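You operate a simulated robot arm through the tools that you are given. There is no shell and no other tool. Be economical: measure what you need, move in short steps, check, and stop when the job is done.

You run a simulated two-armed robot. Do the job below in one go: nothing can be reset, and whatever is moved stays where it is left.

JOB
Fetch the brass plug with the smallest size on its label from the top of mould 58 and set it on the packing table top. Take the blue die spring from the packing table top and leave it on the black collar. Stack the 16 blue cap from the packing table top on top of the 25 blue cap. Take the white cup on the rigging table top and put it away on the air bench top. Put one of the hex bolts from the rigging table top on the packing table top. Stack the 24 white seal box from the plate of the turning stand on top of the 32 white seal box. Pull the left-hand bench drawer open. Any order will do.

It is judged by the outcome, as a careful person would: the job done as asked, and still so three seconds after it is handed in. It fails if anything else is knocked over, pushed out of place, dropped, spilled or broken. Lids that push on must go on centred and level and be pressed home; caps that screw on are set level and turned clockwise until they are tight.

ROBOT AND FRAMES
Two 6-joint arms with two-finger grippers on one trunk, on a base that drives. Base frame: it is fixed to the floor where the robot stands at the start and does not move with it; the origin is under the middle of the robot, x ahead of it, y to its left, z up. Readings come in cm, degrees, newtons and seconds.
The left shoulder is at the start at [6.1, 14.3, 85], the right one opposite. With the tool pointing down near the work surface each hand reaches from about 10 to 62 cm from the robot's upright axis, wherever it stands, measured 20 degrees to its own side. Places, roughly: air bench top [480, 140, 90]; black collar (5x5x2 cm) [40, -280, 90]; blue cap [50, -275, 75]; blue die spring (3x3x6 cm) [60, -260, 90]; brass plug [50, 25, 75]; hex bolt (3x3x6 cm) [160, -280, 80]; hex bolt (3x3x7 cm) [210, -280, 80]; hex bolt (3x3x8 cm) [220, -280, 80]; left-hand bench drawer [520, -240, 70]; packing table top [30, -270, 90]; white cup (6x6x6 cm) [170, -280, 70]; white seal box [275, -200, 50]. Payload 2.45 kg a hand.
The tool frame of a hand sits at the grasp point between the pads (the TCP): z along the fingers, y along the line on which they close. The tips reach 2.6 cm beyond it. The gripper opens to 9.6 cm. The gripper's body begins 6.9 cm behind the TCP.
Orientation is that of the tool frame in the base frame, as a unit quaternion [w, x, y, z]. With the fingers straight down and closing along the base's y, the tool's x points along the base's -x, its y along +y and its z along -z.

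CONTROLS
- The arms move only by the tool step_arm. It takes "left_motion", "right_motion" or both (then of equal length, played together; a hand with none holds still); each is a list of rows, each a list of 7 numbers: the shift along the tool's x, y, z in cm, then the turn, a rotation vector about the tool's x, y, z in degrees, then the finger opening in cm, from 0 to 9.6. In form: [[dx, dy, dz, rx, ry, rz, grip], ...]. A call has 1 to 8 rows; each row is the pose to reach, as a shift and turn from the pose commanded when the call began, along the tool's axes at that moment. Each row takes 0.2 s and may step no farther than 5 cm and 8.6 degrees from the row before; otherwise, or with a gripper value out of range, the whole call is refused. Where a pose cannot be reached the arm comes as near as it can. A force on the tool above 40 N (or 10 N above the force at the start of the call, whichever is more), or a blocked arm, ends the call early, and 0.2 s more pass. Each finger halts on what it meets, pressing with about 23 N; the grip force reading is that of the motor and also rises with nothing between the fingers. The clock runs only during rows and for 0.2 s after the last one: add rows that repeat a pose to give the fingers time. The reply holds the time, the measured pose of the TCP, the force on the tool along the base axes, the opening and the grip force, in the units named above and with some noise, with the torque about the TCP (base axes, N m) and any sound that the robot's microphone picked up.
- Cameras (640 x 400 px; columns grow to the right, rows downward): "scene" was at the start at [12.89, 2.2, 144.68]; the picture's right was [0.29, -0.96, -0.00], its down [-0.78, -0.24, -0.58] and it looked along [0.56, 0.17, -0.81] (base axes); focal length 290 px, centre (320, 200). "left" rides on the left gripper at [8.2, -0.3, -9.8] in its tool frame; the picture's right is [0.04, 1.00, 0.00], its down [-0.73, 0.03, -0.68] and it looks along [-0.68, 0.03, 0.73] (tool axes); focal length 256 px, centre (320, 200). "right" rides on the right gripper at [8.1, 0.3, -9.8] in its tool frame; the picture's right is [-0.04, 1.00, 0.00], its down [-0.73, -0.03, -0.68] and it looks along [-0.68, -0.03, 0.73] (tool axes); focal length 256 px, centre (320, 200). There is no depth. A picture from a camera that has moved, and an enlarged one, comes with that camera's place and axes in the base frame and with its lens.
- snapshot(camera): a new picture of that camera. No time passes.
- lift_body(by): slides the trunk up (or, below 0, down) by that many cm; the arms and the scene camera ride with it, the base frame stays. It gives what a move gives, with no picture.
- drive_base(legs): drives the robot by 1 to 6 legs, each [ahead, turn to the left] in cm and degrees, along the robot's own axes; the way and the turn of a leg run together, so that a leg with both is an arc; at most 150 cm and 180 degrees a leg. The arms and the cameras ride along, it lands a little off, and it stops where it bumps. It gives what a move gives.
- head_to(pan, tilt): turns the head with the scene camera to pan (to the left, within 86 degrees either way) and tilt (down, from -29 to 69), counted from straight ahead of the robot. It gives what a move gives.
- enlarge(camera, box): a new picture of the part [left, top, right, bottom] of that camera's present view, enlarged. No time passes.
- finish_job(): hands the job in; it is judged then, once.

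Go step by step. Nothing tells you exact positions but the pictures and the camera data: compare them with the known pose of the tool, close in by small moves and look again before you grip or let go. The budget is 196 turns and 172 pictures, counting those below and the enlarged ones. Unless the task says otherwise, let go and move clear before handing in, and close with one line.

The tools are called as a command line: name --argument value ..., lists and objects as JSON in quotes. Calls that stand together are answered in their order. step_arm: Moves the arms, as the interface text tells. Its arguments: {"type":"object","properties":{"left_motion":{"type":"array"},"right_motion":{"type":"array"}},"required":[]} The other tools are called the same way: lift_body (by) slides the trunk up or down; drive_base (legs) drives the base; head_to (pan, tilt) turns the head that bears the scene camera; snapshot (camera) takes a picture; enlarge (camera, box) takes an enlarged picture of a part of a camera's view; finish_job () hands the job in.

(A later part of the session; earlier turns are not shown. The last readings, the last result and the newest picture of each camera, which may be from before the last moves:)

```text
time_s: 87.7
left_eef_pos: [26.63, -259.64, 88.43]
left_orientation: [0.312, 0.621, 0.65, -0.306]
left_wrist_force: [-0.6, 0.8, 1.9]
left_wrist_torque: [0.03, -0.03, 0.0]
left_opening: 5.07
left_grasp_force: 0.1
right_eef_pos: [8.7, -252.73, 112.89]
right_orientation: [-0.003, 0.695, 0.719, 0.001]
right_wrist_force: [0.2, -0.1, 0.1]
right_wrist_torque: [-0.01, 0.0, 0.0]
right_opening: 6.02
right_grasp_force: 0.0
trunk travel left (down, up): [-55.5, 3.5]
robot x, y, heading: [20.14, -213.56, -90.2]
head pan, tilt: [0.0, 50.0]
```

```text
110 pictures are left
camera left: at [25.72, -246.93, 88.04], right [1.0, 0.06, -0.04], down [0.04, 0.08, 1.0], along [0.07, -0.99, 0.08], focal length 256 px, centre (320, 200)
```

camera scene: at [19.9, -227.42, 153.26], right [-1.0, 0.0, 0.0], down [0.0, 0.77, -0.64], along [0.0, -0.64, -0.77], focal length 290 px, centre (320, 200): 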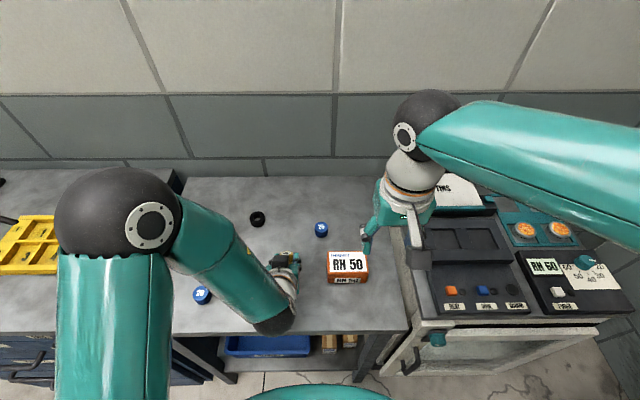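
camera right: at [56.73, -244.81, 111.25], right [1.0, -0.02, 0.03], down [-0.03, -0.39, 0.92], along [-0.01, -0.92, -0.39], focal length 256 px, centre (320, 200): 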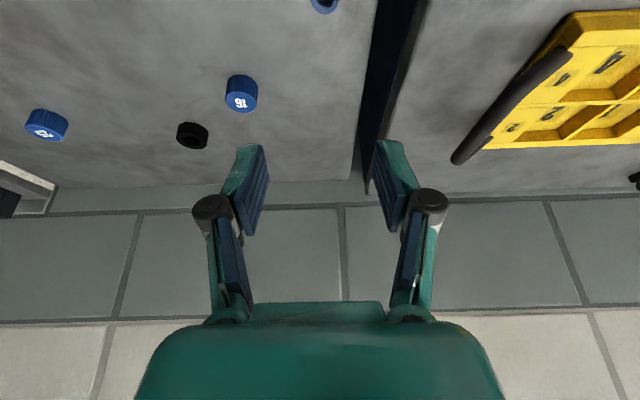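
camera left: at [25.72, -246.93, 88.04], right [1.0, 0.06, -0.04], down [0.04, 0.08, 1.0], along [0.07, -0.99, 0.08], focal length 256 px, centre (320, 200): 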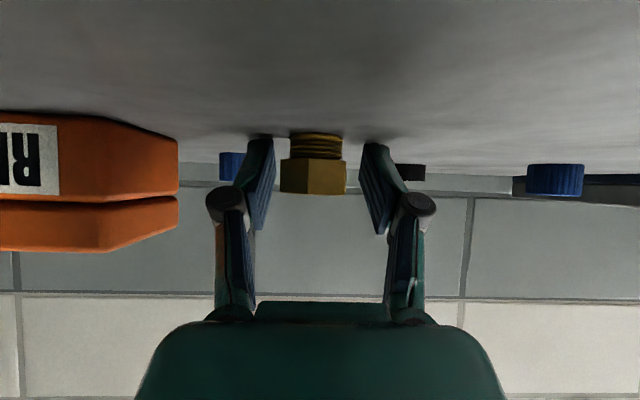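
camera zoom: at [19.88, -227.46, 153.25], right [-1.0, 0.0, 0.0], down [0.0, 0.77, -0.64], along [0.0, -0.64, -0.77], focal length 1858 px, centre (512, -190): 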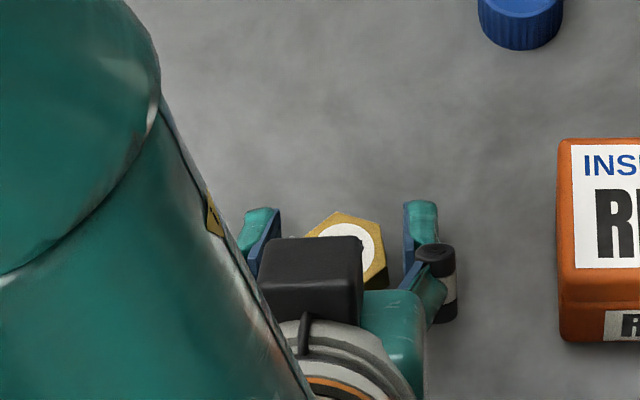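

The plug stands upright, label up. Lifting the left hand straight up and clear.

step_arm --left_motion '[[-2, 0, -1.5, 0, 0, 0, 5], [-5, 0, -3.7, 0, 0, 0, 5], [-8.4, 0, -6.2, 0, 0, 0, 5], [-12, 0, -8.9, 0, 0, 0, 5.5], [-15.5, 0, -11.5, 0, 6, 0, 6], [-17.5, 3, -13, 0, 14, 0, 6], [-17.5, 7, -13, 0, 22, 0, 6], [-17.5, 11, -13, 0, 30, 0, 6]]'

snapshot --camera "scene"

snapshot --camera "left"

```text
time_s: 89.5
left_eef_pos: [37.7, -259.96, 110.18]
left_orientation: [0.133, 0.679, 0.708, -0.137]
left_wrist_force: [0.5, 1.5, -0.2]
left_wrist_torque: [0.02, 0.0, 0.01]
left_opening: 6.03
left_grasp_force: 0.1
right_eef_pos: [8.86, -252.71, 112.88]
right_orientation: [-0.004, 0.694, 0.72, 0.0]
right_wrist_force: [0.3, -0.2, -0.3]
right_wrist_torque: [-0.01, 0.02, -0.03]
right_opening: 6.01
right_grasp_force: 0.1
trunk travel left (down, up): [-55.5, 3.5]
robot x, y, heading: [19.95, -213.85, -90.0]
head pan, tilt: [0.0, 50.0]
```

```text
109 pictures are left
camera scene: at [19.98, -227.51, 153.25], right [-1.0, 0.0, 0.0], down [0.0, 0.77, -0.64], along [0.0, -0.64, -0.77], focal length 290 px, centre (320, 200)
```

scene: 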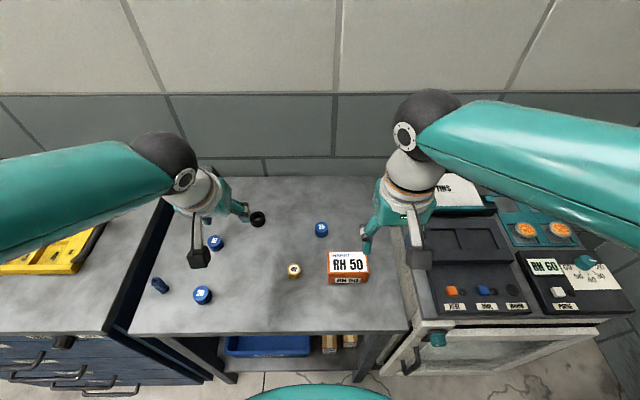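

```text
108 pictures are left
camera left: at [37.05, -248.81, 116.24], right [1.0, 0.08, -0.03], down [0.06, -0.42, 0.9], along [0.06, -0.9, -0.43], focal length 256 px, centre (320, 200)
```

left: 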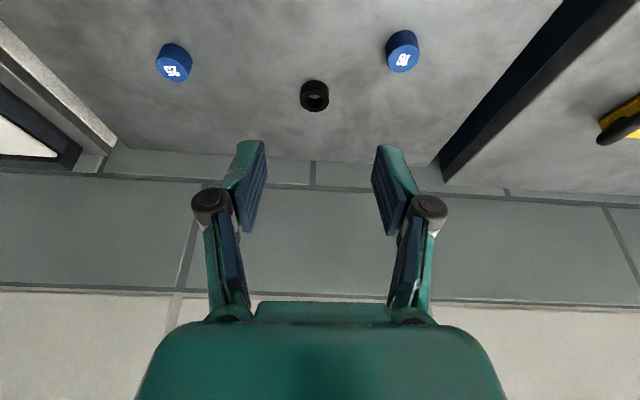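

The plug stands well at the centre of the table. Now I'll pin down the spring with enlarged scene views.

enlarge --camera "scene" --box '[140, 200, 300, 300]'

```text
4.00 times, centred on (220, 250) of scene
camera zoom: at [19.98, -227.51, 153.25], right [-1.0, 0.0, 0.0], down [0.0, 0.77, -0.64], along [0.0, -0.64, -0.77], focal length 1161 px, centre (720, 0)
```

zoom: 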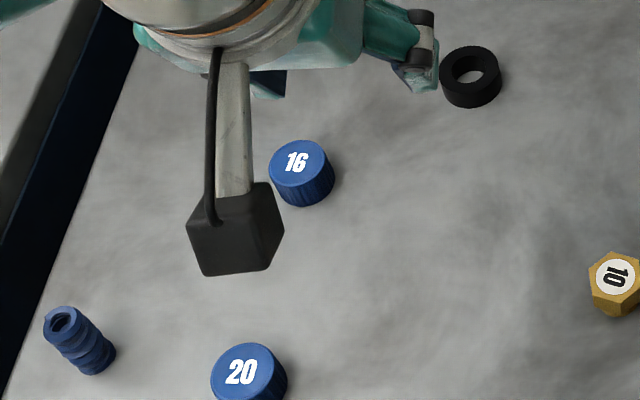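

The spring's top is at about [57.4, -256, 90.8]. Moving the left hand above it at the same 22° lean.

step_arm --left_motion '[[1.0, 3.6, 1.2, 0, 0, 0, 5.5], [2.1, 7.2, 2.4, 0, 0, 0, 5.5], [3.4, 10.8, 4, 0, 0, 0, 5.5], [4.7, 14.4, 6, 0, 0, 0, 5.5], [6.2, 17.6, 8.2, 0, 0, 0, 5.5], [7.8, 20.1, 10.4, 0, 0, 0, 5.5]]'

enlarge --camera "scene" --box '[100, 200, 260, 300]'

snapshot --camera "left"

```text
time_s: 90.9
left_eef_pos: [57.59, -255.76, 97.38]
left_orientation: [0.133, 0.679, 0.709, -0.136]
left_wrist_force: [0.1, -0.5, 0.0]
left_wrist_torque: [-0.01, 0.02, -0.01]
left_opening: 5.5
left_grasp_force: 0.0
right_eef_pos: [8.79, -252.75, 112.82]
right_orientation: [-0.003, 0.694, 0.72, 0.001]
right_wrist_force: [-0.1, -0.1, 1.2]
right_wrist_torque: [-0.01, 0.01, 0.0]
right_opening: 6.01
right_grasp_force: 0.0
trunk travel left (down, up): [-55.5, 3.5]
robot x, y, heading: [20.26, -214.1, -90.2]
head pan, tilt: [0.0, 50.0]
```

```text
4.00 times, centred on (180, 250) of scene
camera zoom: at [19.96, -227.5, 153.26], right [-1.0, 0.0, 0.0], down [0.0, 0.77, -0.64], along [0.0, -0.64, -0.77], focal length 1161 px, centre (880, 0)
```

zoom: 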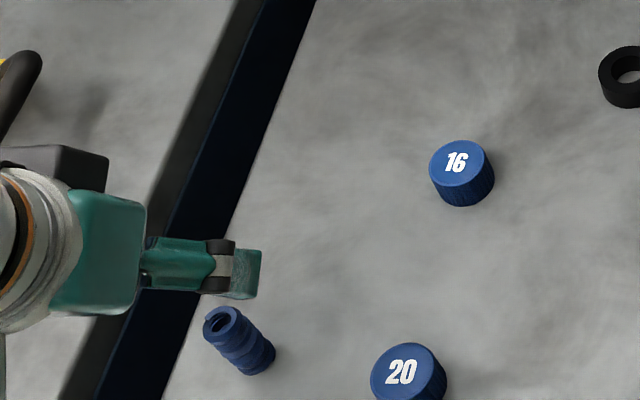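

```text
105 pictures are left
camera left: at [56.85, -244.5, 103.34], right [1.0, 0.08, -0.03], down [0.06, -0.42, 0.9], along [0.06, -0.9, -0.43], focal length 256 px, centre (320, 200)
```

left: 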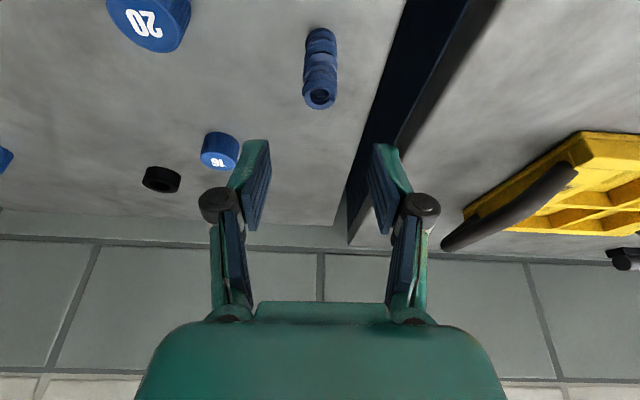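

The spring is exactly under the grip line. Descending.

step_arm --left_motion '[[1.3, -0.1, 3.6, 0, 0, 0, 5.5], [2.2, -0.1, 6, 0, 0, 0, 5.5], [2.75, -0.1, 7.4, 0, 0, 0, 5.5], [2.75, -0.1, 7.4, 0, 0, 0, 5.5]]'

snapshot --camera "left"

```text
time_s: 91.9
left_eef_pos: [57.35, -255.87, 89.52]
left_orientation: [0.135, 0.679, 0.709, -0.136]
left_wrist_force: [-0.3, 0.4, 0.5]
left_wrist_torque: [0.01, 0.0, -0.02]
left_opening: 5.51
left_grasp_force: 0.1
right_eef_pos: [8.69, -252.72, 112.93]
right_orientation: [-0.002, 0.694, 0.72, -0.001]
right_wrist_force: [-0.3, 0.5, 0.1]
right_wrist_torque: [0.01, 0.01, 0.03]
right_opening: 6.01
right_grasp_force: 0.1
trunk travel left (down, up): [-55.5, 3.5]
robot x, y, heading: [20.16, -213.63, -90.2]
head pan, tilt: [0.0, 50.0]
```

```text
104 pictures are left
camera left: at [56.58, -244.67, 95.46], right [1.0, 0.08, -0.03], down [0.06, -0.42, 0.9], along [0.06, -0.9, -0.43], focal length 256 px, centre (320, 200)
```

left: 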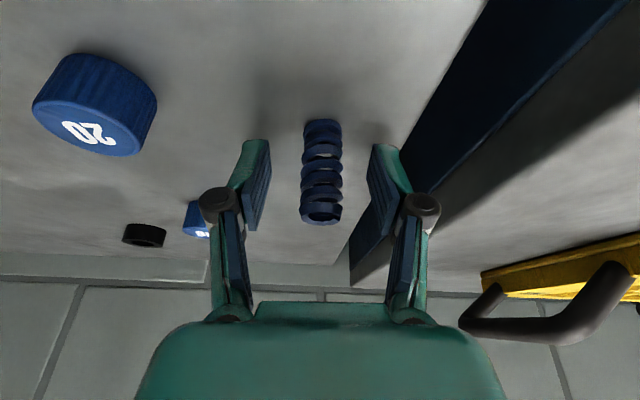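

Well centred. Closing on the spring, then checking before any lift.

step_arm --left_motion '[[0, 0, 0, 0, 0, 0, 4.5], [0, 0, 0, 0, 0, 0, 3.5], [0, 0, 0, 0, 0, 0, 2.5], [0, 0, 0, 0, 0, 0, 1.8], [0, 0, 0, 0, 0, 0, 1.5], [0, 0, 0, 0, 0, 0, 1.5]]'

snapshot --camera "left"

```text
time_s: 93.3
left_eef_pos: [57.39, -255.9, 89.42]
left_orientation: [0.134, 0.68, 0.707, -0.137]
left_wrist_force: [0.6, -0.4, -0.2]
left_wrist_torque: [0.01, 0.02, -0.02]
left_opening: 1.94
left_grasp_force: 23.0
right_eef_pos: [8.77, -252.81, 112.95]
right_orientation: [-0.004, 0.694, 0.72, 0.0]
right_wrist_force: [-0.5, 0.2, 0.1]
right_wrist_torque: [0.02, 0.0, 0.01]
right_opening: 5.99
right_grasp_force: 0.1
trunk travel left (down, up): [-55.5, 3.5]
robot x, y, heading: [20.2, -213.81, -90.1]
head pan, tilt: [0.0, 50.0]
```

```text
103 pictures are left
camera left: at [56.61, -244.7, 95.47], right [1.0, 0.08, -0.03], down [0.06, -0.42, 0.9], along [0.06, -0.9, -0.43], focal length 256 px, centre (320, 200)
```

left: 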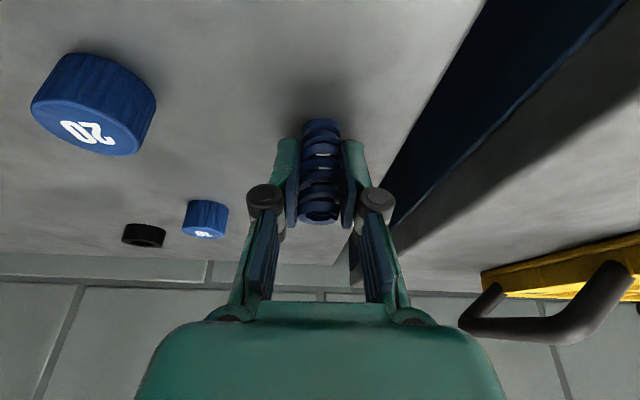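

Held (1.94 cm, 23 N). Lifting slowly and checking.

step_arm --left_motion '[[-0.2, 0, -0.5, 0, 0, 0, 1.2], [-0.5, 0, -1.2, 0, 0, 0, 1.2], [-0.9, 0, -2.2, 0, 0, 0, 1.2], [-1.5, 0, -3.6, 0, 0, 0, 1.2], [-2.3, 0, -5.5, 0, 0, 0, 1.2], [-3.1, 0, -7.5, 0, 0, 0, 1.2]]'

snapshot --camera "left"

```text
time_s: 94.7
left_eef_pos: [57.48, -255.99, 97.59]
left_orientation: [0.134, 0.68, 0.708, -0.137]
left_wrist_force: [-0.3, 0.1, 0.9]
left_wrist_torque: [0.0, -0.01, -0.01]
left_opening: 1.93
left_grasp_force: 22.5
right_eef_pos: [8.62, -252.77, 113.02]
right_orientation: [-0.003, 0.694, 0.72, -0.001]
right_wrist_force: [0.9, -0.2, -0.5]
right_wrist_torque: [-0.01, 0.01, -0.02]
right_opening: 6.03
right_grasp_force: 0.1
trunk travel left (down, up): [-55.5, 3.5]
robot x, y, heading: [20.24, -213.89, -90.0]
head pan, tilt: [0.0, 50.0]
```

```text
102 pictures are left
camera left: at [56.78, -244.78, 103.65], right [1.0, 0.08, -0.03], down [0.06, -0.42, 0.9], along [0.06, -0.9, -0.43], focal length 256 px, centre (320, 200)
```

left: 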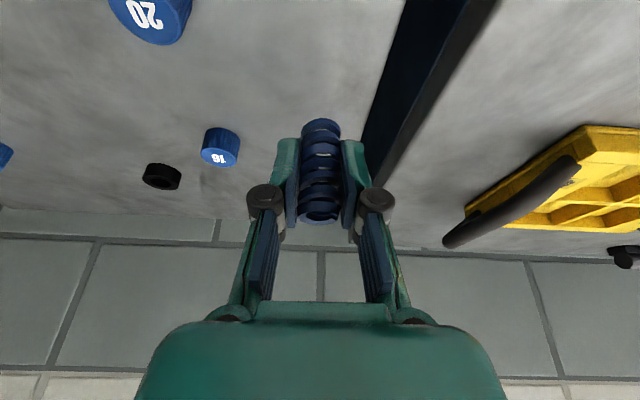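

Spring held upright. Moving it over the collar.

step_arm --left_motion '[[-2.9, -3.45, 0.8, 0, 0, 0, 1.2], [-5.8, -6.9, 1.6, 0, 0, 0, 1.2], [-8.6, -10.35, 2.45, 0, 0, 0, 1.2], [-11.5, -13.8, 3.3, 0, 0, 0, 1.2], [-14.4, -17.25, 4.1, 0, 0, 0, 1.2], [-17.3, -20.7, 4.9, 0, 0, 0, 1.2], [-17.3, -20.7, 4.9, 0, 0, 0, 1.2]]'

snapshot --camera "left"

enlarge --camera "scene" --box '[180, 150, 340, 250]'

```text
time_s: 96.3
left_eef_pos: [37.3, -274.71, 99.75]
left_orientation: [0.134, 0.68, 0.708, -0.136]
left_wrist_force: [-0.3, 0.3, -0.9]
left_wrist_torque: [-0.01, -0.01, -0.02]
left_opening: 1.96
left_grasp_force: 22.4
right_eef_pos: [8.75, -252.64, 113.01]
right_orientation: [-0.001, 0.694, 0.72, 0.0]
right_wrist_force: [-0.4, -0.1, 0.8]
right_wrist_torque: [-0.04, 0.04, 0.02]
right_opening: 6.01
right_grasp_force: 0.1
trunk travel left (down, up): [-55.5, 3.5]
robot x, y, heading: [20.17, -213.53, -90.1]
head pan, tilt: [0.0, 50.0]
```

```text
101 pictures are left
camera left: at [36.59, -263.46, 105.74], right [1.0, 0.08, -0.03], down [0.06, -0.42, 0.9], along [0.06, -0.9, -0.43], focal length 256 px, centre (320, 200)
```

left: 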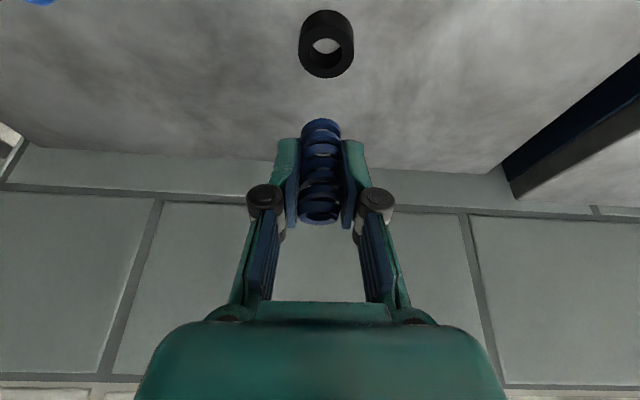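

```text
4.00 times, centred on (260, 200) of scene
camera zoom: at [19.95, -227.41, 153.27], right [-1.0, 0.0, 0.0], down [0.0, 0.77, -0.64], along [0.0, -0.64, -0.77], focal length 1161 px, centre (560, 200)
```

zoom: 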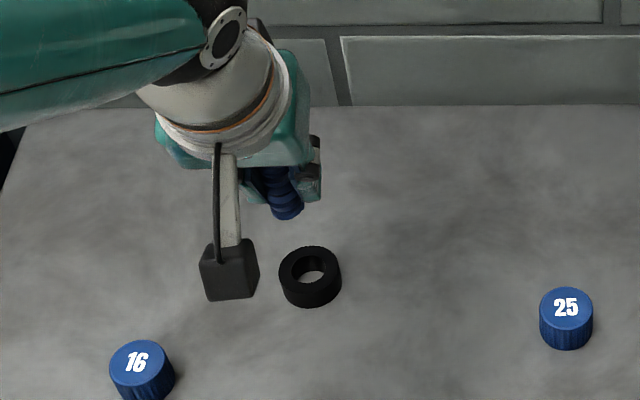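

Collar centre at about [37.4, -275]. Lowering to just above it and checking alignment.

step_arm --left_motion '[[0.7, 0.1, 2, 0, 0, 0, 1.2], [1.4, 0.1, 4, 0, 0, 0, 1.2], [2.1, 0.1, 5.8, 0, 0, 0, 1.2], [2.1, 0.1, 5.8, 0, 0, 0, 1.2]]'

snapshot --camera "left"

enlarge --camera "scene" --box '[200, 170, 300, 232]'

```text
time_s: 97.3
left_eef_pos: [37.48, -274.9, 93.5]
left_orientation: [0.134, 0.679, 0.708, -0.137]
left_wrist_force: [0.1, 0.7, -0.3]
left_wrist_torque: [0.02, -0.02, -0.01]
left_opening: 1.93
left_grasp_force: 22.7
right_eef_pos: [8.7, -252.71, 112.97]
right_orientation: [-0.003, 0.694, 0.72, 0.0]
right_wrist_force: [0.4, 0.2, -0.8]
right_wrist_torque: [-0.03, 0.02, -0.04]
right_opening: 6.0
right_grasp_force: 0.1
trunk travel left (down, up): [-55.5, 3.5]
robot x, y, heading: [20.12, -213.91, -90.2]
head pan, tilt: [0.0, 50.0]
```

```text
99 pictures are left
camera left: at [36.7, -263.71, 99.48], right [1.0, 0.08, -0.03], down [0.06, -0.42, 0.9], along [0.06, -0.9, -0.43], focal length 256 px, centre (320, 200)
```

left: 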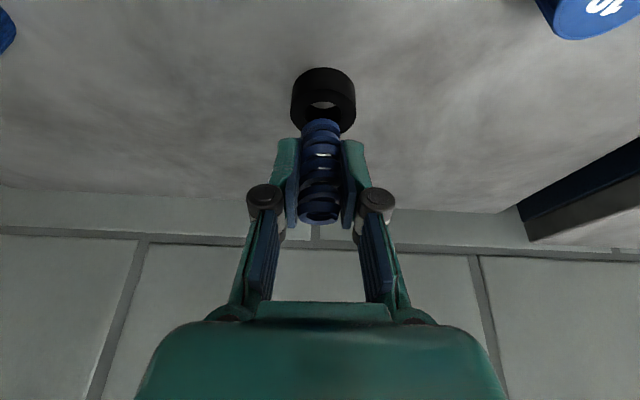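

```text
6.40 times, centred on (250, 201) of scene
camera zoom: at [19.89, -227.46, 153.26], right [-1.0, 0.0, 0.0], down [0.0, 0.77, -0.64], along [0.0, -0.64, -0.77], focal length 1858 px, centre (768, 194)
```

zoom: 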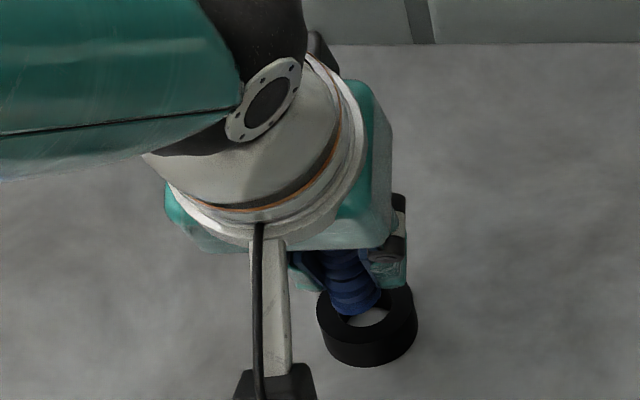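

Nearly aligned; I'll nudge 0.4 cm further and lower until contact.

step_arm --left_motion '[[-0.35, -0.17, 0.2, 0, 0, 0, 1.2], [-0.1, -0.17, 0.9, 0, 0, 0, 1.2], [0.15, -0.17, 1.45, 0, 0, 0, 1.2], [0.35, -0.17, 1.9, 0, 0, 0, 1.2]]'

enlarge --camera "scene" --box '[200, 170, 300, 232]'

snapshot --camera "left"

```text
time_s: 98.3
left_eef_pos: [37.35, -275.22, 91.75]
left_orientation: [0.134, 0.679, 0.708, -0.137]
left_wrist_force: [0.5, 0.5, 0.3]
left_wrist_torque: [0.0, 0.02, 0.01]
left_opening: 1.95
left_grasp_force: 22.7
right_eef_pos: [8.74, -252.84, 112.86]
right_orientation: [-0.003, 0.694, 0.72, 0.001]
right_wrist_force: [0.5, -0.3, 0.3]
right_wrist_torque: [-0.01, 0.0, 0.0]
right_opening: 6.0
right_grasp_force: 0.0
trunk travel left (down, up): [-55.5, 3.5]
robot x, y, heading: [20.26, -214.05, -90.2]
head pan, tilt: [0.0, 50.0]
```

```text
6.40 times, centred on (250, 201) of scene
camera zoom: at [19.91, -227.51, 153.25], right [-1.0, 0.0, 0.0], down [0.0, 0.77, -0.64], along [0.0, -0.64, -0.77], focal length 1858 px, centre (768, 194)
```

zoom: 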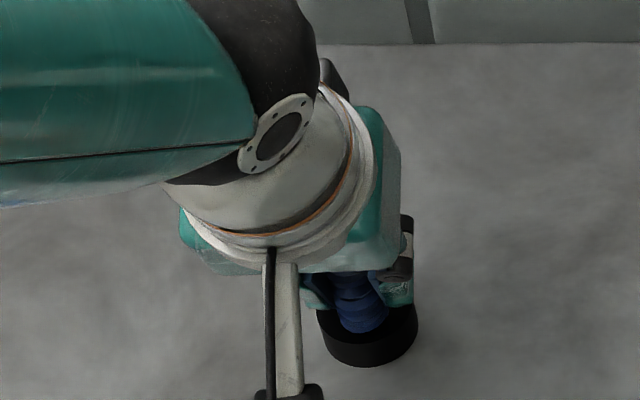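

```text
96 pictures are left
camera left: at [36.71, -264.08, 97.7], right [1.0, 0.08, -0.03], down [0.06, -0.42, 0.9], along [0.06, -0.9, -0.43], focal length 256 px, centre (320, 200)
```

left: 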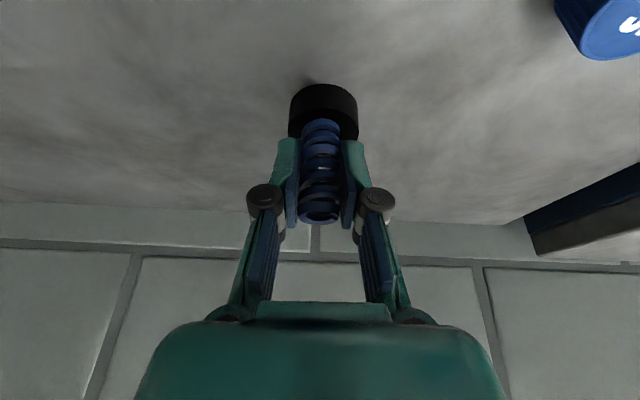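

Alignment is good; no contact yet. Lowering a little further.

step_arm --left_motion '[[0.08, 0, 0.2, 0, 0, 0, 1.2], [0.16, 0, 0.4, 0, 0, 0, 1.2], [0.24, 0, 0.6, 0, 0, 0, 1.2]]'

```text
time_s: 99.1
left_eef_pos: [37.42, -275.33, 91.38]
left_orientation: [0.135, 0.679, 0.708, -0.137]
left_wrist_force: [-0.8, 1.9, 6.6]
left_wrist_torque: [0.1, 0.02, 0.02]
left_opening: 1.94
left_grasp_force: 23.3
right_eef_pos: [8.74, -252.7, 112.95]
right_orientation: [-0.002, 0.694, 0.72, 0.001]
right_wrist_force: [-0.1, 0.3, 0.0]
right_wrist_torque: [-0.01, -0.02, -0.02]
right_opening: 6.01
right_grasp_force: 0.2
trunk travel left (down, up): [-55.5, 3.5]
robot x, y, heading: [19.73, -213.64, -90.3]
head pan, tilt: [0.0, 50.0]
```

Contact with ~7 N at TCP z 91.4, matching the spring standing on the collar. Opening gently.

step_arm --left_motion '[[-0.05, 0, -0.12, 0, 0, 0, 1.9], [-0.05, 0, -0.12, 0, 0, 0, 2.3], [-0.05, 0, -0.12, 0, 0, 0, 3.2], [-0.05, 0, -0.12, 0, 0, 0, 4], [-0.05, 0, -0.12, 0, 0, 0, 4]]'

snapshot --camera "left"

```text
time_s: 100.3
left_eef_pos: [37.44, -275.36, 91.32]
left_orientation: [0.134, 0.68, 0.708, -0.137]
left_wrist_force: [1.2, 0.1, 0.0]
left_wrist_torque: [0.01, -0.01, 0.0]
left_opening: 4.02
left_grasp_force: 0.0
right_eef_pos: [8.71, -252.8, 112.91]
right_orientation: [-0.003, 0.694, 0.72, 0.001]
right_wrist_force: [-0.5, 0.6, -1.3]
right_wrist_torque: [0.0, 0.0, -0.04]
right_opening: 5.98
right_grasp_force: 0.1
trunk travel left (down, up): [-55.5, 3.5]
robot x, y, heading: [20.31, -213.54, -90.0]
head pan, tilt: [0.0, 50.0]
```

```text
95 pictures are left
camera left: at [36.72, -264.15, 97.24], right [1.0, 0.08, -0.03], down [0.06, -0.42, 0.9], along [0.06, -0.9, -0.43], focal length 256 px, centre (320, 200)
```

left: 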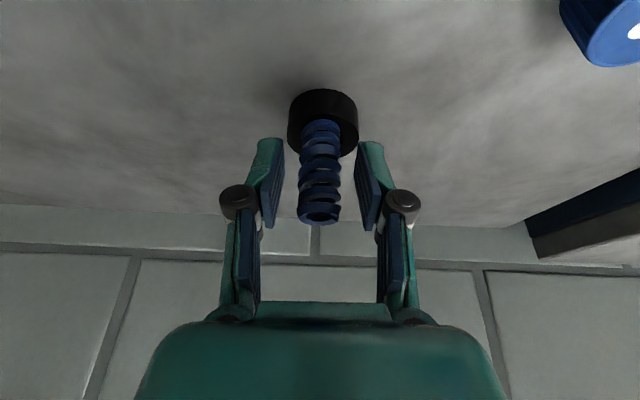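

The spring stands on the collar. Withdrawing straight up, then over to cap 16.

step_arm --left_motion '[[-0.8, 0, -1.9, 0, 0, 0, 4], [-2.2, 0, -5, 0, 0, 0, 4], [-3.6, 0, -8.5, 0, 0, 0, 5], [-2.8, 4.5, -9, 0, 0, 0, 6], [-0.5, 8, -9.2, 0, 0, 0, 6], [2.5, 10.3, -10, 0, 0, 0, 6], [2.5, 10.3, -10, 0, 0, 0, 6]]'

snapshot --camera "left"

snapshot --camera "scene"

```text
time_s: 101.9
left_eef_pos: [47.68, -268.91, 99.46]
left_orientation: [0.133, 0.68, 0.708, -0.137]
left_wrist_force: [-0.6, 0.3, 0.0]
left_wrist_torque: [0.0, -0.01, -0.01]
left_opening: 6.0
left_grasp_force: 0.1
right_eef_pos: [8.67, -252.86, 112.83]
right_orientation: [-0.003, 0.695, 0.719, 0.0]
right_wrist_force: [-0.5, -0.4, -0.6]
right_wrist_torque: [0.04, -0.01, -0.04]
right_opening: 6.01
right_grasp_force: 0.0
trunk travel left (down, up): [-55.5, 3.5]
robot x, y, heading: [19.92, -213.92, -90.5]
head pan, tilt: [0.0, 50.0]
```

```text
94 pictures are left
camera left: at [46.97, -257.55, 105.49], right [1.0, 0.08, -0.03], down [0.06, -0.42, 0.9], along [0.06, -0.9, -0.43], focal length 256 px, centre (320, 200)
```

left: 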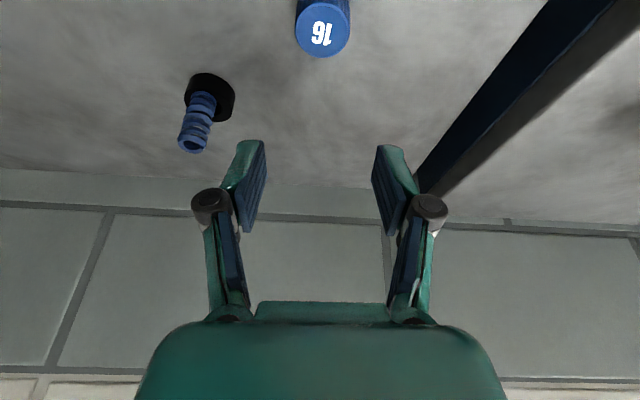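

```text
93 pictures are left
camera scene: at [19.85, -227.57, 153.24], right [-1.0, 0.0, 0.0], down [0.0, 0.77, -0.64], along [0.0, -0.64, -0.77], focal length 290 px, centre (320, 200)
```

scene: 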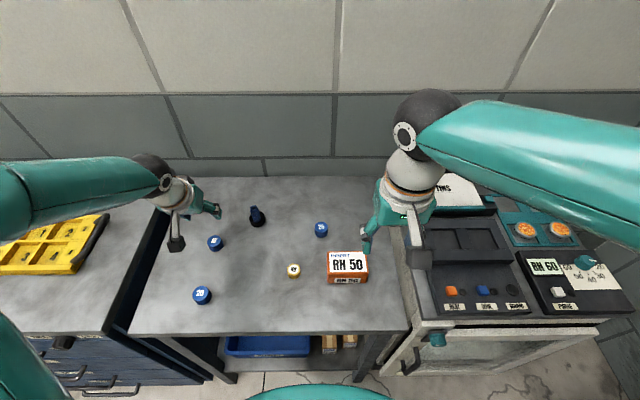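

Cap 16 is at [47.4, -267.8]. Descending around it.

step_arm --left_motion '[[1.8, -0.1, 3, 0, 0, 0, 6], [3.3, -0.1, 6, 0, 0, 0, 6], [4.3, -0.1, 8, 0, 0, 0, 6], [4.8, -0.1, 9, 0, 0, 0, 6], [4.8, -0.1, 9, 0, 0, 0, 6]]'

snapshot --camera "left"

```text
time_s: 103.1
left_eef_pos: [47.35, -267.69, 89.43]
left_orientation: [0.134, 0.679, 0.709, -0.136]
left_wrist_force: [-0.5, -0.4, 0.6]
left_wrist_torque: [0.0, 0.01, -0.04]
left_opening: 6.0
left_grasp_force: 0.0
right_eef_pos: [8.75, -252.75, 112.9]
right_orientation: [-0.003, 0.694, 0.72, 0.0]
right_wrist_force: [0.2, 0.0, -0.3]
right_wrist_torque: [0.01, 0.0, 0.02]
right_opening: 6.0
right_grasp_force: 0.1
trunk travel left (down, up): [-55.5, 3.5]
robot x, y, heading: [20.26, -213.61, -90.0]
head pan, tilt: [0.0, 50.0]
```

```text
92 pictures are left
camera left: at [46.68, -256.48, 95.38], right [1.0, 0.08, -0.03], down [0.06, -0.42, 0.9], along [0.06, -0.9, -0.43], focal length 256 px, centre (320, 200)
```

left: 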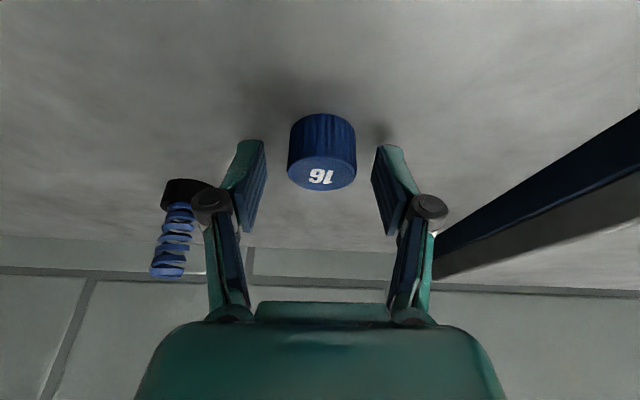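

Centred. Lowering 0.2 and closing.

step_arm --left_motion '[[0.08, 0, 0.2, 0, 0, 0, 5], [0.08, 0, 0.2, 0, 0, 0, 4], [0.08, 0, 0.2, 0, 0, 0, 3.2], [0.08, 0, 0.2, 0, 0, 0, 2.4], [0.08, 0, 0.2, 0, 0, 0, 2], [0.08, 0, 0.2, 0, 0, 0, 2]]'

step_arm --left_motion '[[-0.15, 0, -0.4, 0, 0, 0, 2], [-0.4, 0, -1, 0, 0, 0, 2], [-0.8, 0, -1.9, 0, 0, 0, 2], [-1.4, 0, -3.3, 0, 0, 0, 2], [-2.2, 0, -5.3, 0, 0, 0, 2], [-3.1, 0, -7.5, 0, 0, 0, 2]]'

snapshot --camera "left"

```text
time_s: 104.5
left_eef_pos: [47.28, -267.76, 89.14]
left_orientation: [0.134, 0.679, 0.708, -0.137]
left_wrist_force: [0.8, -0.3, 2.1]
left_wrist_torque: [-0.04, -0.05, 0.0]
left_opening: 3.37
left_grasp_force: 22.8
right_eef_pos: [8.64, -252.61, 112.97]
right_orientation: [-0.004, 0.694, 0.72, 0.0]
right_wrist_force: [0.4, 1.4, -0.8]
right_wrist_torque: [0.03, -0.02, 0.04]
right_opening: 5.97
right_grasp_force: 0.0
trunk travel left (down, up): [-55.5, 3.5]
robot x, y, heading: [19.87, -213.77, -89.9]
head pan, tilt: [0.0, 50.0]
```

```text
time_s: 105.9
left_eef_pos: [47.33, -267.65, 97.49]
left_orientation: [0.134, 0.679, 0.708, -0.137]
left_wrist_force: [-0.3, 0.2, 0.3]
left_wrist_torque: [-0.01, 0.02, 0.01]
left_opening: 3.39
left_grasp_force: 23.1
right_eef_pos: [8.68, -252.69, 112.95]
right_orientation: [-0.002, 0.693, 0.721, 0.0]
right_wrist_force: [-0.6, 0.9, -0.3]
right_wrist_torque: [0.02, -0.03, 0.02]
right_opening: 5.99
right_grasp_force: 0.0
trunk travel left (down, up): [-55.5, 3.5]
robot x, y, heading: [20.04, -213.55, -90.1]
head pan, tilt: [0.0, 50.0]
```

```text
91 pictures are left
camera left: at [46.61, -256.47, 103.36], right [1.0, 0.08, -0.03], down [0.06, -0.42, 0.9], along [0.06, -0.9, -0.43], focal length 256 px, centre (320, 200)
```

left: 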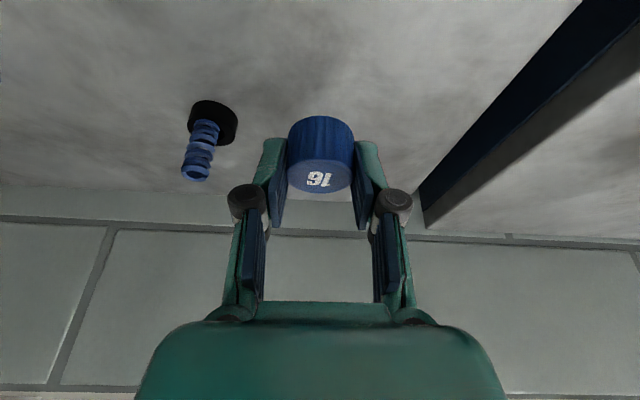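

Cap 16 is held (3.4 cm). Carrying it round in front of the spring to above cap 25 at [19.7, -272.6].

step_arm --left_motion '[[0.65, -2.9, -2.65, 0, 0, 0, 2], [1.3, -5.9, -5.3, 0, 0, 0, 2], [1.7, -9.9, -5.4, 0, 0, 0, 2], [2.1, -13.9, -5.5, 0, 0, 0, 2], [0.6, -17.5, -4.8, 0, 0, 0, 2], [-0.9, -21, -4.1, 0, 0, 0, 2], [-2.8, -24.4, -2.7, 0, 0, 0, 2], [-4.7, -27.8, -1.4, 0, 0, 0, 2]]'

snapshot --camera "left"

enlarge --camera "scene" --box '[240, 160, 400, 260]'

```text
time_s: 107.7
left_eef_pos: [19.84, -272.65, 100.41]
left_orientation: [0.134, 0.68, 0.708, -0.136]
left_wrist_force: [0.2, -0.1, 0.2]
left_wrist_torque: [0.02, -0.04, -0.03]
left_opening: 3.4
left_grasp_force: 22.5
right_eef_pos: [8.67, -252.86, 113.0]
right_orientation: [-0.002, 0.694, 0.72, 0.001]
right_wrist_force: [-0.4, -0.3, -0.2]
right_wrist_torque: [0.03, 0.01, -0.01]
right_opening: 5.99
right_grasp_force: 0.0
trunk travel left (down, up): [-55.5, 3.5]
robot x, y, heading: [20.04, -213.82, -89.9]
head pan, tilt: [0.0, 50.0]
```

```text
90 pictures are left
camera left: at [19.14, -261.42, 106.43], right [1.0, 0.08, -0.03], down [0.06, -0.42, 0.9], along [0.06, -0.9, -0.43], focal length 256 px, centre (320, 200)
```

left: 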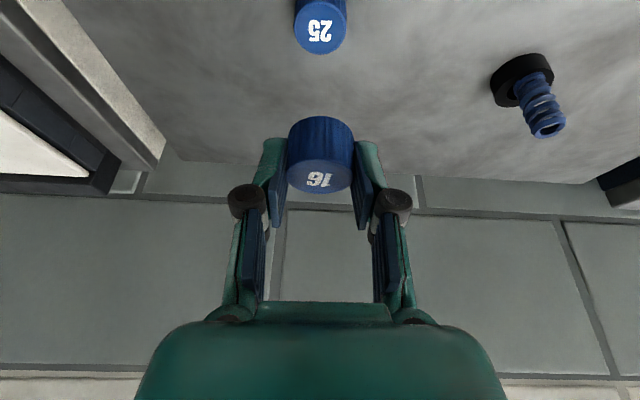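

```text
4.00 times, centred on (320, 210) of scene
camera zoom: at [19.81, -227.56, 153.25], right [-1.0, 0.0, 0.0], down [0.0, 0.77, -0.64], along [0.0, -0.64, -0.77], focal length 1161 px, centre (320, 160)
```

zoom: 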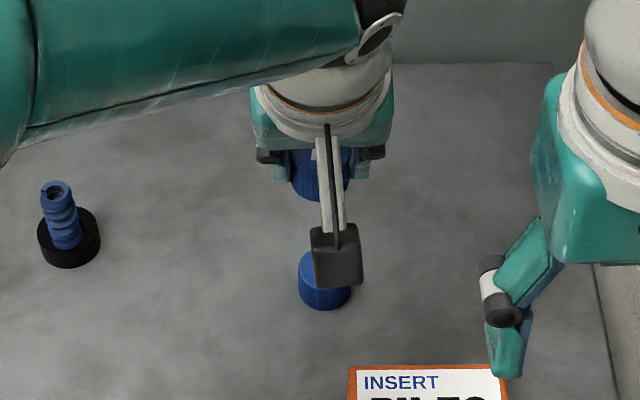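

Nearly above cap 25. Lowering to just above and rechecking.

step_arm --left_motion '[[1.2, -0.1, 2.5, 0, 0, 0, 2], [2.2, -0.2, 4.8, 0, 0, 0, 2], [3.0, -0.2, 6.7, 0, 0, 0, 2], [3.0, -0.2, 6.7, 0, 0, 0, 2]]'

snapshot --camera "left"

enlarge --camera "scene" --box '[270, 180, 370, 242]'

```text
time_s: 108.7
left_eef_pos: [19.55, -272.39, 93.17]
left_orientation: [0.135, 0.678, 0.709, -0.137]
left_wrist_force: [-0.1, 0.6, -0.5]
left_wrist_torque: [0.06, 0.02, 0.01]
left_opening: 3.41
left_grasp_force: 23.2
right_eef_pos: [8.74, -252.69, 112.94]
right_orientation: [-0.003, 0.693, 0.721, 0.001]
right_wrist_force: [0.2, 0.6, 0.1]
right_wrist_torque: [0.01, 0.0, 0.01]
right_opening: 6.01
right_grasp_force: 0.0
trunk travel left (down, up): [-55.5, 3.5]
robot x, y, heading: [20.01, -213.73, -90.0]
head pan, tilt: [0.0, 50.0]
```

```text
88 pictures are left
camera left: at [18.91, -261.18, 99.17], right [1.0, 0.08, -0.03], down [0.06, -0.42, 0.9], along [0.06, -0.9, -0.43], focal length 256 px, centre (320, 200)
```

left: 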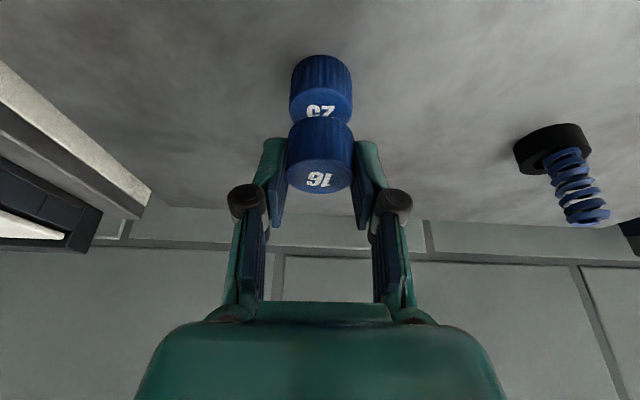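

```text
6.40 times, centred on (320, 211) of scene
camera zoom: at [19.91, -227.46, 153.26], right [-1.0, 0.0, 0.0], down [0.0, 0.77, -0.64], along [0.0, -0.64, -0.77], focal length 1858 px, centre (320, 130)
```

zoom: 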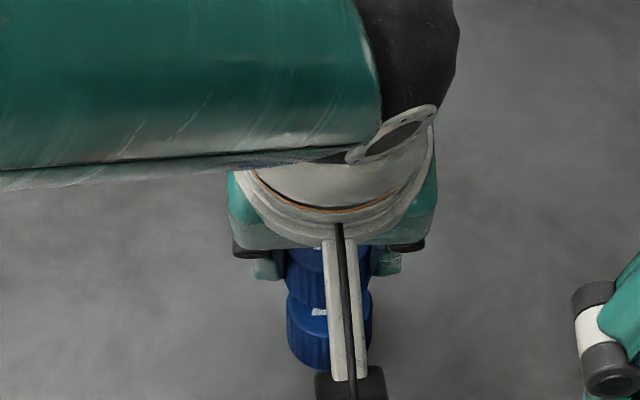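

Aligned in x; y within ~0.2. Lowering gently until contact.

step_arm --left_motion '[[0.35, 0, 0.4, 0, 0, 0, 2], [0.5, 0, 0.8, 0, 0, 0, 2], [0.63, 0, 1.14, 0, 0, 0, 2]]'

snapshot --camera "left"

```text
time_s: 109.5
left_eef_pos: [19.64, -272.23, 91.84]
left_orientation: [0.133, 0.679, 0.709, -0.136]
left_wrist_force: [0.0, 0.0, -1.0]
left_wrist_torque: [-0.01, 0.01, 0.0]
left_opening: 3.41
left_grasp_force: 23.3
right_eef_pos: [8.82, -252.74, 113.03]
right_orientation: [-0.003, 0.694, 0.72, 0.001]
right_wrist_force: [-0.5, -0.9, 0.4]
right_wrist_torque: [-0.03, 0.0, 0.0]
right_opening: 6.01
right_grasp_force: 0.1
trunk travel left (down, up): [-55.5, 3.5]
robot x, y, heading: [19.78, -213.94, -89.8]
head pan, tilt: [0.0, 50.0]
```

```text
86 pictures are left
camera left: at [18.85, -261.07, 97.89], right [1.0, 0.08, -0.03], down [0.06, -0.42, 0.9], along [0.06, -0.9, -0.43], focal length 256 px, centre (320, 200)
```

left: 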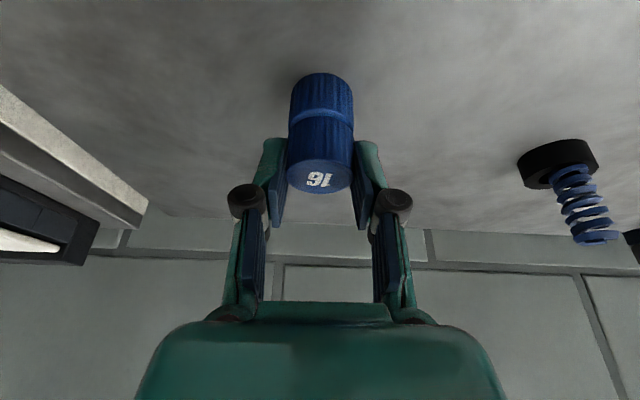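

Just about touching. A bit further until force shows.

step_arm --left_motion '[[0.06, 0, 0.15, 0, 0, 0, 2], [0.12, 0, 0.3, 0, 0, 0, 2], [0.18, 0, 0.45, 0, 0, 0, 2]]'

enlarge --camera "left" --box '[240, 50, 400, 150]'

```text
time_s: 110.3
left_eef_pos: [19.6, -272.27, 91.72]
left_orientation: [0.135, 0.679, 0.708, -0.138]
left_wrist_force: [1.8, 1.1, 13.1]
left_wrist_torque: [0.1, -0.08, -0.01]
left_opening: 3.39
left_grasp_force: 23.3
right_eef_pos: [8.65, -252.62, 112.91]
right_orientation: [-0.002, 0.695, 0.719, 0.0]
right_wrist_force: [0.0, 0.0, 0.1]
right_wrist_torque: [-0.01, -0.01, 0.01]
right_opening: 6.02
right_grasp_force: 0.1
trunk travel left (down, up): [-55.5, 3.5]
robot x, y, heading: [20.15, -213.62, -89.9]
head pan, tilt: [0.0, 50.0]
```

```text
4.00 times, centred on (320, 100) of left
camera zoom: at [18.83, -261.11, 97.65], right [1.0, 0.08, -0.03], down [0.06, -0.42, 0.91], along [0.06, -0.9, -0.42], focal length 1024 px, centre (320, 600)
```

zoom: 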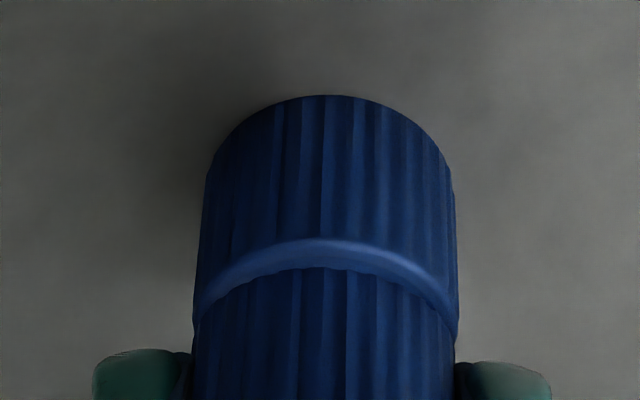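

Well stacked and in contact (13 N). Releasing gently and withdrawing straight up.

step_arm --left_motion '[[-0.1, 0, -0.25, 0, 0, 0, 3], [-0.1, 0, -0.25, 0, 0, 0, 3.6], [-0.1, 0, -0.25, 0, 0, 0, 4.4], [-0.1, 0, -0.25, 0, 0, 0, 5.2], [-0.1, 0, -0.25, 0, 0, 0, 5.6]]'

step_arm --left_motion '[[-0.8, 0, -1.9, 0, 0, 0, 5.6], [-2.2, 0, -5, 0, 0, 0, 5.6], [-3.8, 0, -9, 0, 0, 0, 5.6], [-5.4, 0, -13, 0, 0, 0, 5.6]]'

snapshot --camera "scene"

snapshot --camera "left"

```text
time_s: 111.5
left_eef_pos: [19.57, -272.31, 91.72]
left_orientation: [0.134, 0.68, 0.708, -0.137]
left_wrist_force: [-0.5, -0.1, 0.6]
left_wrist_torque: [-0.02, -0.06, 0.0]
left_opening: 5.59
left_grasp_force: 0.1
right_eef_pos: [8.69, -252.78, 112.95]
right_orientation: [-0.003, 0.694, 0.72, 0.0]
right_wrist_force: [0.2, -0.2, 0.3]
right_wrist_torque: [-0.01, 0.0, 0.01]
right_opening: 6.0
right_grasp_force: 0.2
trunk travel left (down, up): [-55.5, 3.5]
robot x, y, heading: [20.3, -213.67, -90.1]
head pan, tilt: [0.0, 50.0]
```

```text
time_s: 112.5
left_eef_pos: [19.72, -272.58, 105.8]
left_orientation: [0.134, 0.68, 0.708, -0.136]
left_wrist_force: [0.2, 0.7, 0.7]
left_wrist_torque: [0.01, 0.04, 0.01]
left_opening: 5.59
left_grasp_force: 0.0
right_eef_pos: [8.59, -252.69, 112.89]
right_orientation: [-0.002, 0.694, 0.72, 0.0]
right_wrist_force: [0.0, -0.7, -0.2]
right_wrist_torque: [0.0, 0.0, 0.0]
right_opening: 6.0
right_grasp_force: 0.0
trunk travel left (down, up): [-55.5, 3.5]
robot x, y, heading: [19.96, -213.77, -90.3]
head pan, tilt: [0.0, 50.0]
```

```text
84 pictures are left
camera scene: at [19.89, -227.43, 153.26], right [-1.0, 0.0, 0.0], down [0.0, 0.77, -0.64], along [0.0, -0.64, -0.77], focal length 290 px, centre (320, 200)
```

scene: 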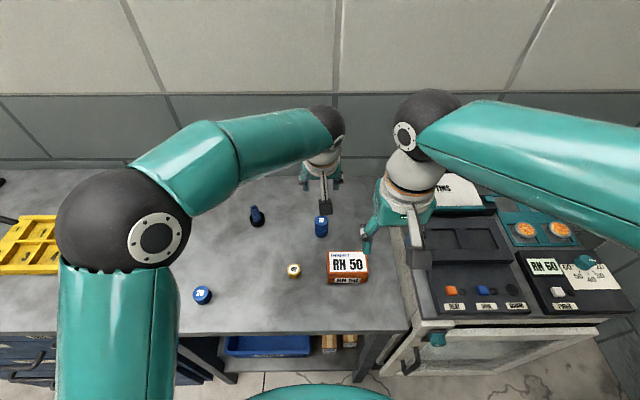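

```text
83 pictures are left
camera left: at [19.0, -261.33, 111.77], right [1.0, 0.08, -0.03], down [0.06, -0.42, 0.9], along [0.06, -0.9, -0.43], focal length 256 px, centre (320, 200)
```

left: 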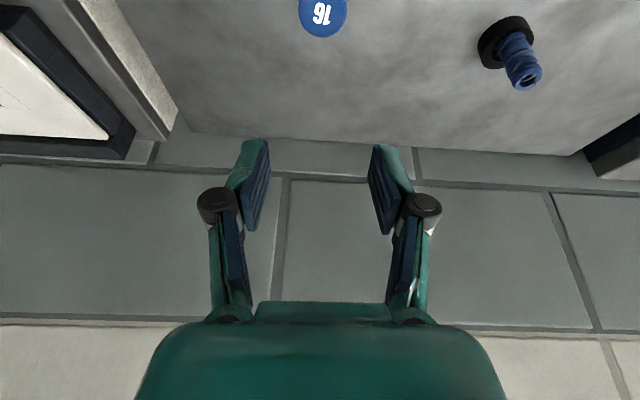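

The caps are stacked, the spring is on the collar, the plug stands. Next the rigging table: I'll straighten the left hand into a travel pose, back away and drive there.

step_arm --left_motion '[[0, 0, -4.5, 0, 0, 0, 5.6], [2, 2.5, -8, 0, 4, 0, 5.6], [4.5, 5.5, -10.5, 0, 8, 0, 5.6], [7, 9, -13, 0, 12, 0, 5.6], [9.5, 12.5, -15, 0, 16, 0, 5.6], [11.8, 16.2, -16.3, 0, 20, 0, 5.6], [13.8, 20, -16.8, 0, 22, 0, 5.6]]'

drive_base --legs '[[-45, 0]]'

head_to --pan 45 --tilt 28

snapshot --camera "scene"

```text
time_s: 114.1
left_eef_pos: [39.11, -252.54, 116.08]
left_orientation: [-0.004, 0.694, 0.72, -0.005]
left_wrist_force: [0.1, 0.2, 0.8]
left_wrist_torque: [0.0, 0.02, 0.0]
left_opening: 5.61
left_grasp_force: 0.2
right_eef_pos: [8.73, -252.67, 112.98]
right_orientation: [-0.003, 0.694, 0.72, -0.002]
right_wrist_force: [0.0, -0.9, -0.2]
right_wrist_torque: [0.0, 0.01, -0.03]
right_opening: 5.99
right_grasp_force: 0.0
trunk travel left (down, up): [-55.5, 3.5]
robot x, y, heading: [19.88, -214.14, -90.1]
head pan, tilt: [0.0, 50.0]
```

```text
time_s: 116.8
left_eef_pos: [39.15, -207.38, 116.19]
left_orientation: [-0.003, 0.695, 0.719, -0.005]
left_wrist_force: [-0.6, -0.5, -0.3]
left_wrist_torque: [-0.03, 0.01, -0.01]
left_opening: 5.6
left_grasp_force: 0.0
right_eef_pos: [8.75, -207.17, 112.97]
right_orientation: [-0.003, 0.696, 0.718, 0.0]
right_wrist_force: [0.5, 1.0, -0.7]
right_wrist_torque: [0.02, 0.02, 0.0]
right_opening: 6.02
right_grasp_force: 0.0
trunk travel left (down, up): [-55.5, 3.5]
robot x, y, heading: [20.07, -168.22, -90.3]
head pan, tilt: [0.0, 50.0]
```

```text
time_s: 118.0
left_eef_pos: [38.94, -207.48, 116.06]
left_orientation: [-0.003, 0.695, 0.719, -0.004]
left_wrist_force: [0.3, 0.9, 0.9]
left_wrist_torque: [0.01, -0.02, 0.01]
left_opening: 5.58
left_grasp_force: 0.1
right_eef_pos: [8.71, -207.17, 113.01]
right_orientation: [-0.003, 0.695, 0.719, 0.0]
right_wrist_force: [0.8, -0.3, -0.7]
right_wrist_torque: [-0.02, -0.01, 0.01]
right_opening: 5.99
right_grasp_force: 0.0
trunk travel left (down, up): [-55.5, 3.5]
robot x, y, heading: [20.34, -168.52, -90.5]
head pan, tilt: [45.0, 28.0]
```

```text
82 pictures are left
camera scene: at [26.45, -180.83, 156.52], right [-0.71, -0.7, 0.0], down [-0.33, 0.34, -0.88], along [0.62, -0.63, -0.47], focal length 290 px, centre (320, 200)
```

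scene: 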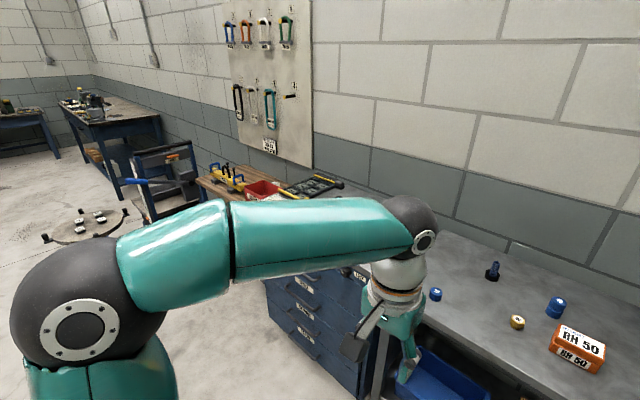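

Driving along to stand in front of the rigging table.

drive_base --legs '[[0, 90.3], [145, 0], [20, 0], [0, -90]]'

head_to --pan 0 --tilt 42

snapshot --camera "scene"

```text
time_s: 122.0
left_eef_pos: [62.4, -155.63, 116.07]
left_orientation: [0.0, 0.059, 0.998, -0.006]
left_wrist_force: [-0.2, 1.7, -0.4]
left_wrist_torque: [-0.05, 0.04, -0.05]
left_opening: 5.57
left_grasp_force: 0.1
right_eef_pos: [57.55, -185.69, 113.12]
right_orientation: [-0.003, 0.062, 0.998, -0.003]
right_wrist_force: [0.3, 0.5, -0.3]
right_wrist_torque: [-0.04, 0.04, 0.01]
right_opening: 6.01
right_grasp_force: 0.1
trunk travel left (down, up): [-55.5, 3.5]
robot x, y, heading: [19.79, -172.79, -7.9]
head pan, tilt: [45.0, 28.0]
stopped in leg 1: the robot was blocked; the commanded pose is now the measured one
```

```text
time_s: 123.1
left_eef_pos: [62.2, -155.96, 116.18]
left_orientation: [0.001, 0.059, 0.998, -0.007]
left_wrist_force: [0.3, -0.1, 0.2]
left_wrist_torque: [0.01, -0.01, -0.01]
left_opening: 5.57
left_grasp_force: 0.0
right_eef_pos: [57.4, -185.99, 113.0]
right_orientation: [-0.002, 0.062, 0.998, -0.002]
right_wrist_force: [-0.4, 0.1, 0.1]
right_wrist_torque: [0.04, 0.0, -0.01]
right_opening: 6.0
right_grasp_force: 0.1
trunk travel left (down, up): [-55.5, 3.5]
robot x, y, heading: [19.65, -173.15, -7.8]
head pan, tilt: [0.0, 42.0]
```

```text
81 pictures are left
camera scene: at [33.9, -175.09, 154.38], right [-0.13, -0.99, 0.0], down [-0.66, 0.09, -0.74], along [0.74, -0.1, -0.67], focal length 290 px, centre (320, 200)
```

scene: 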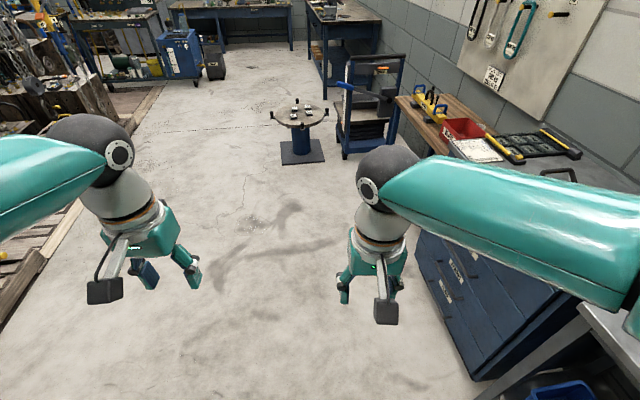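

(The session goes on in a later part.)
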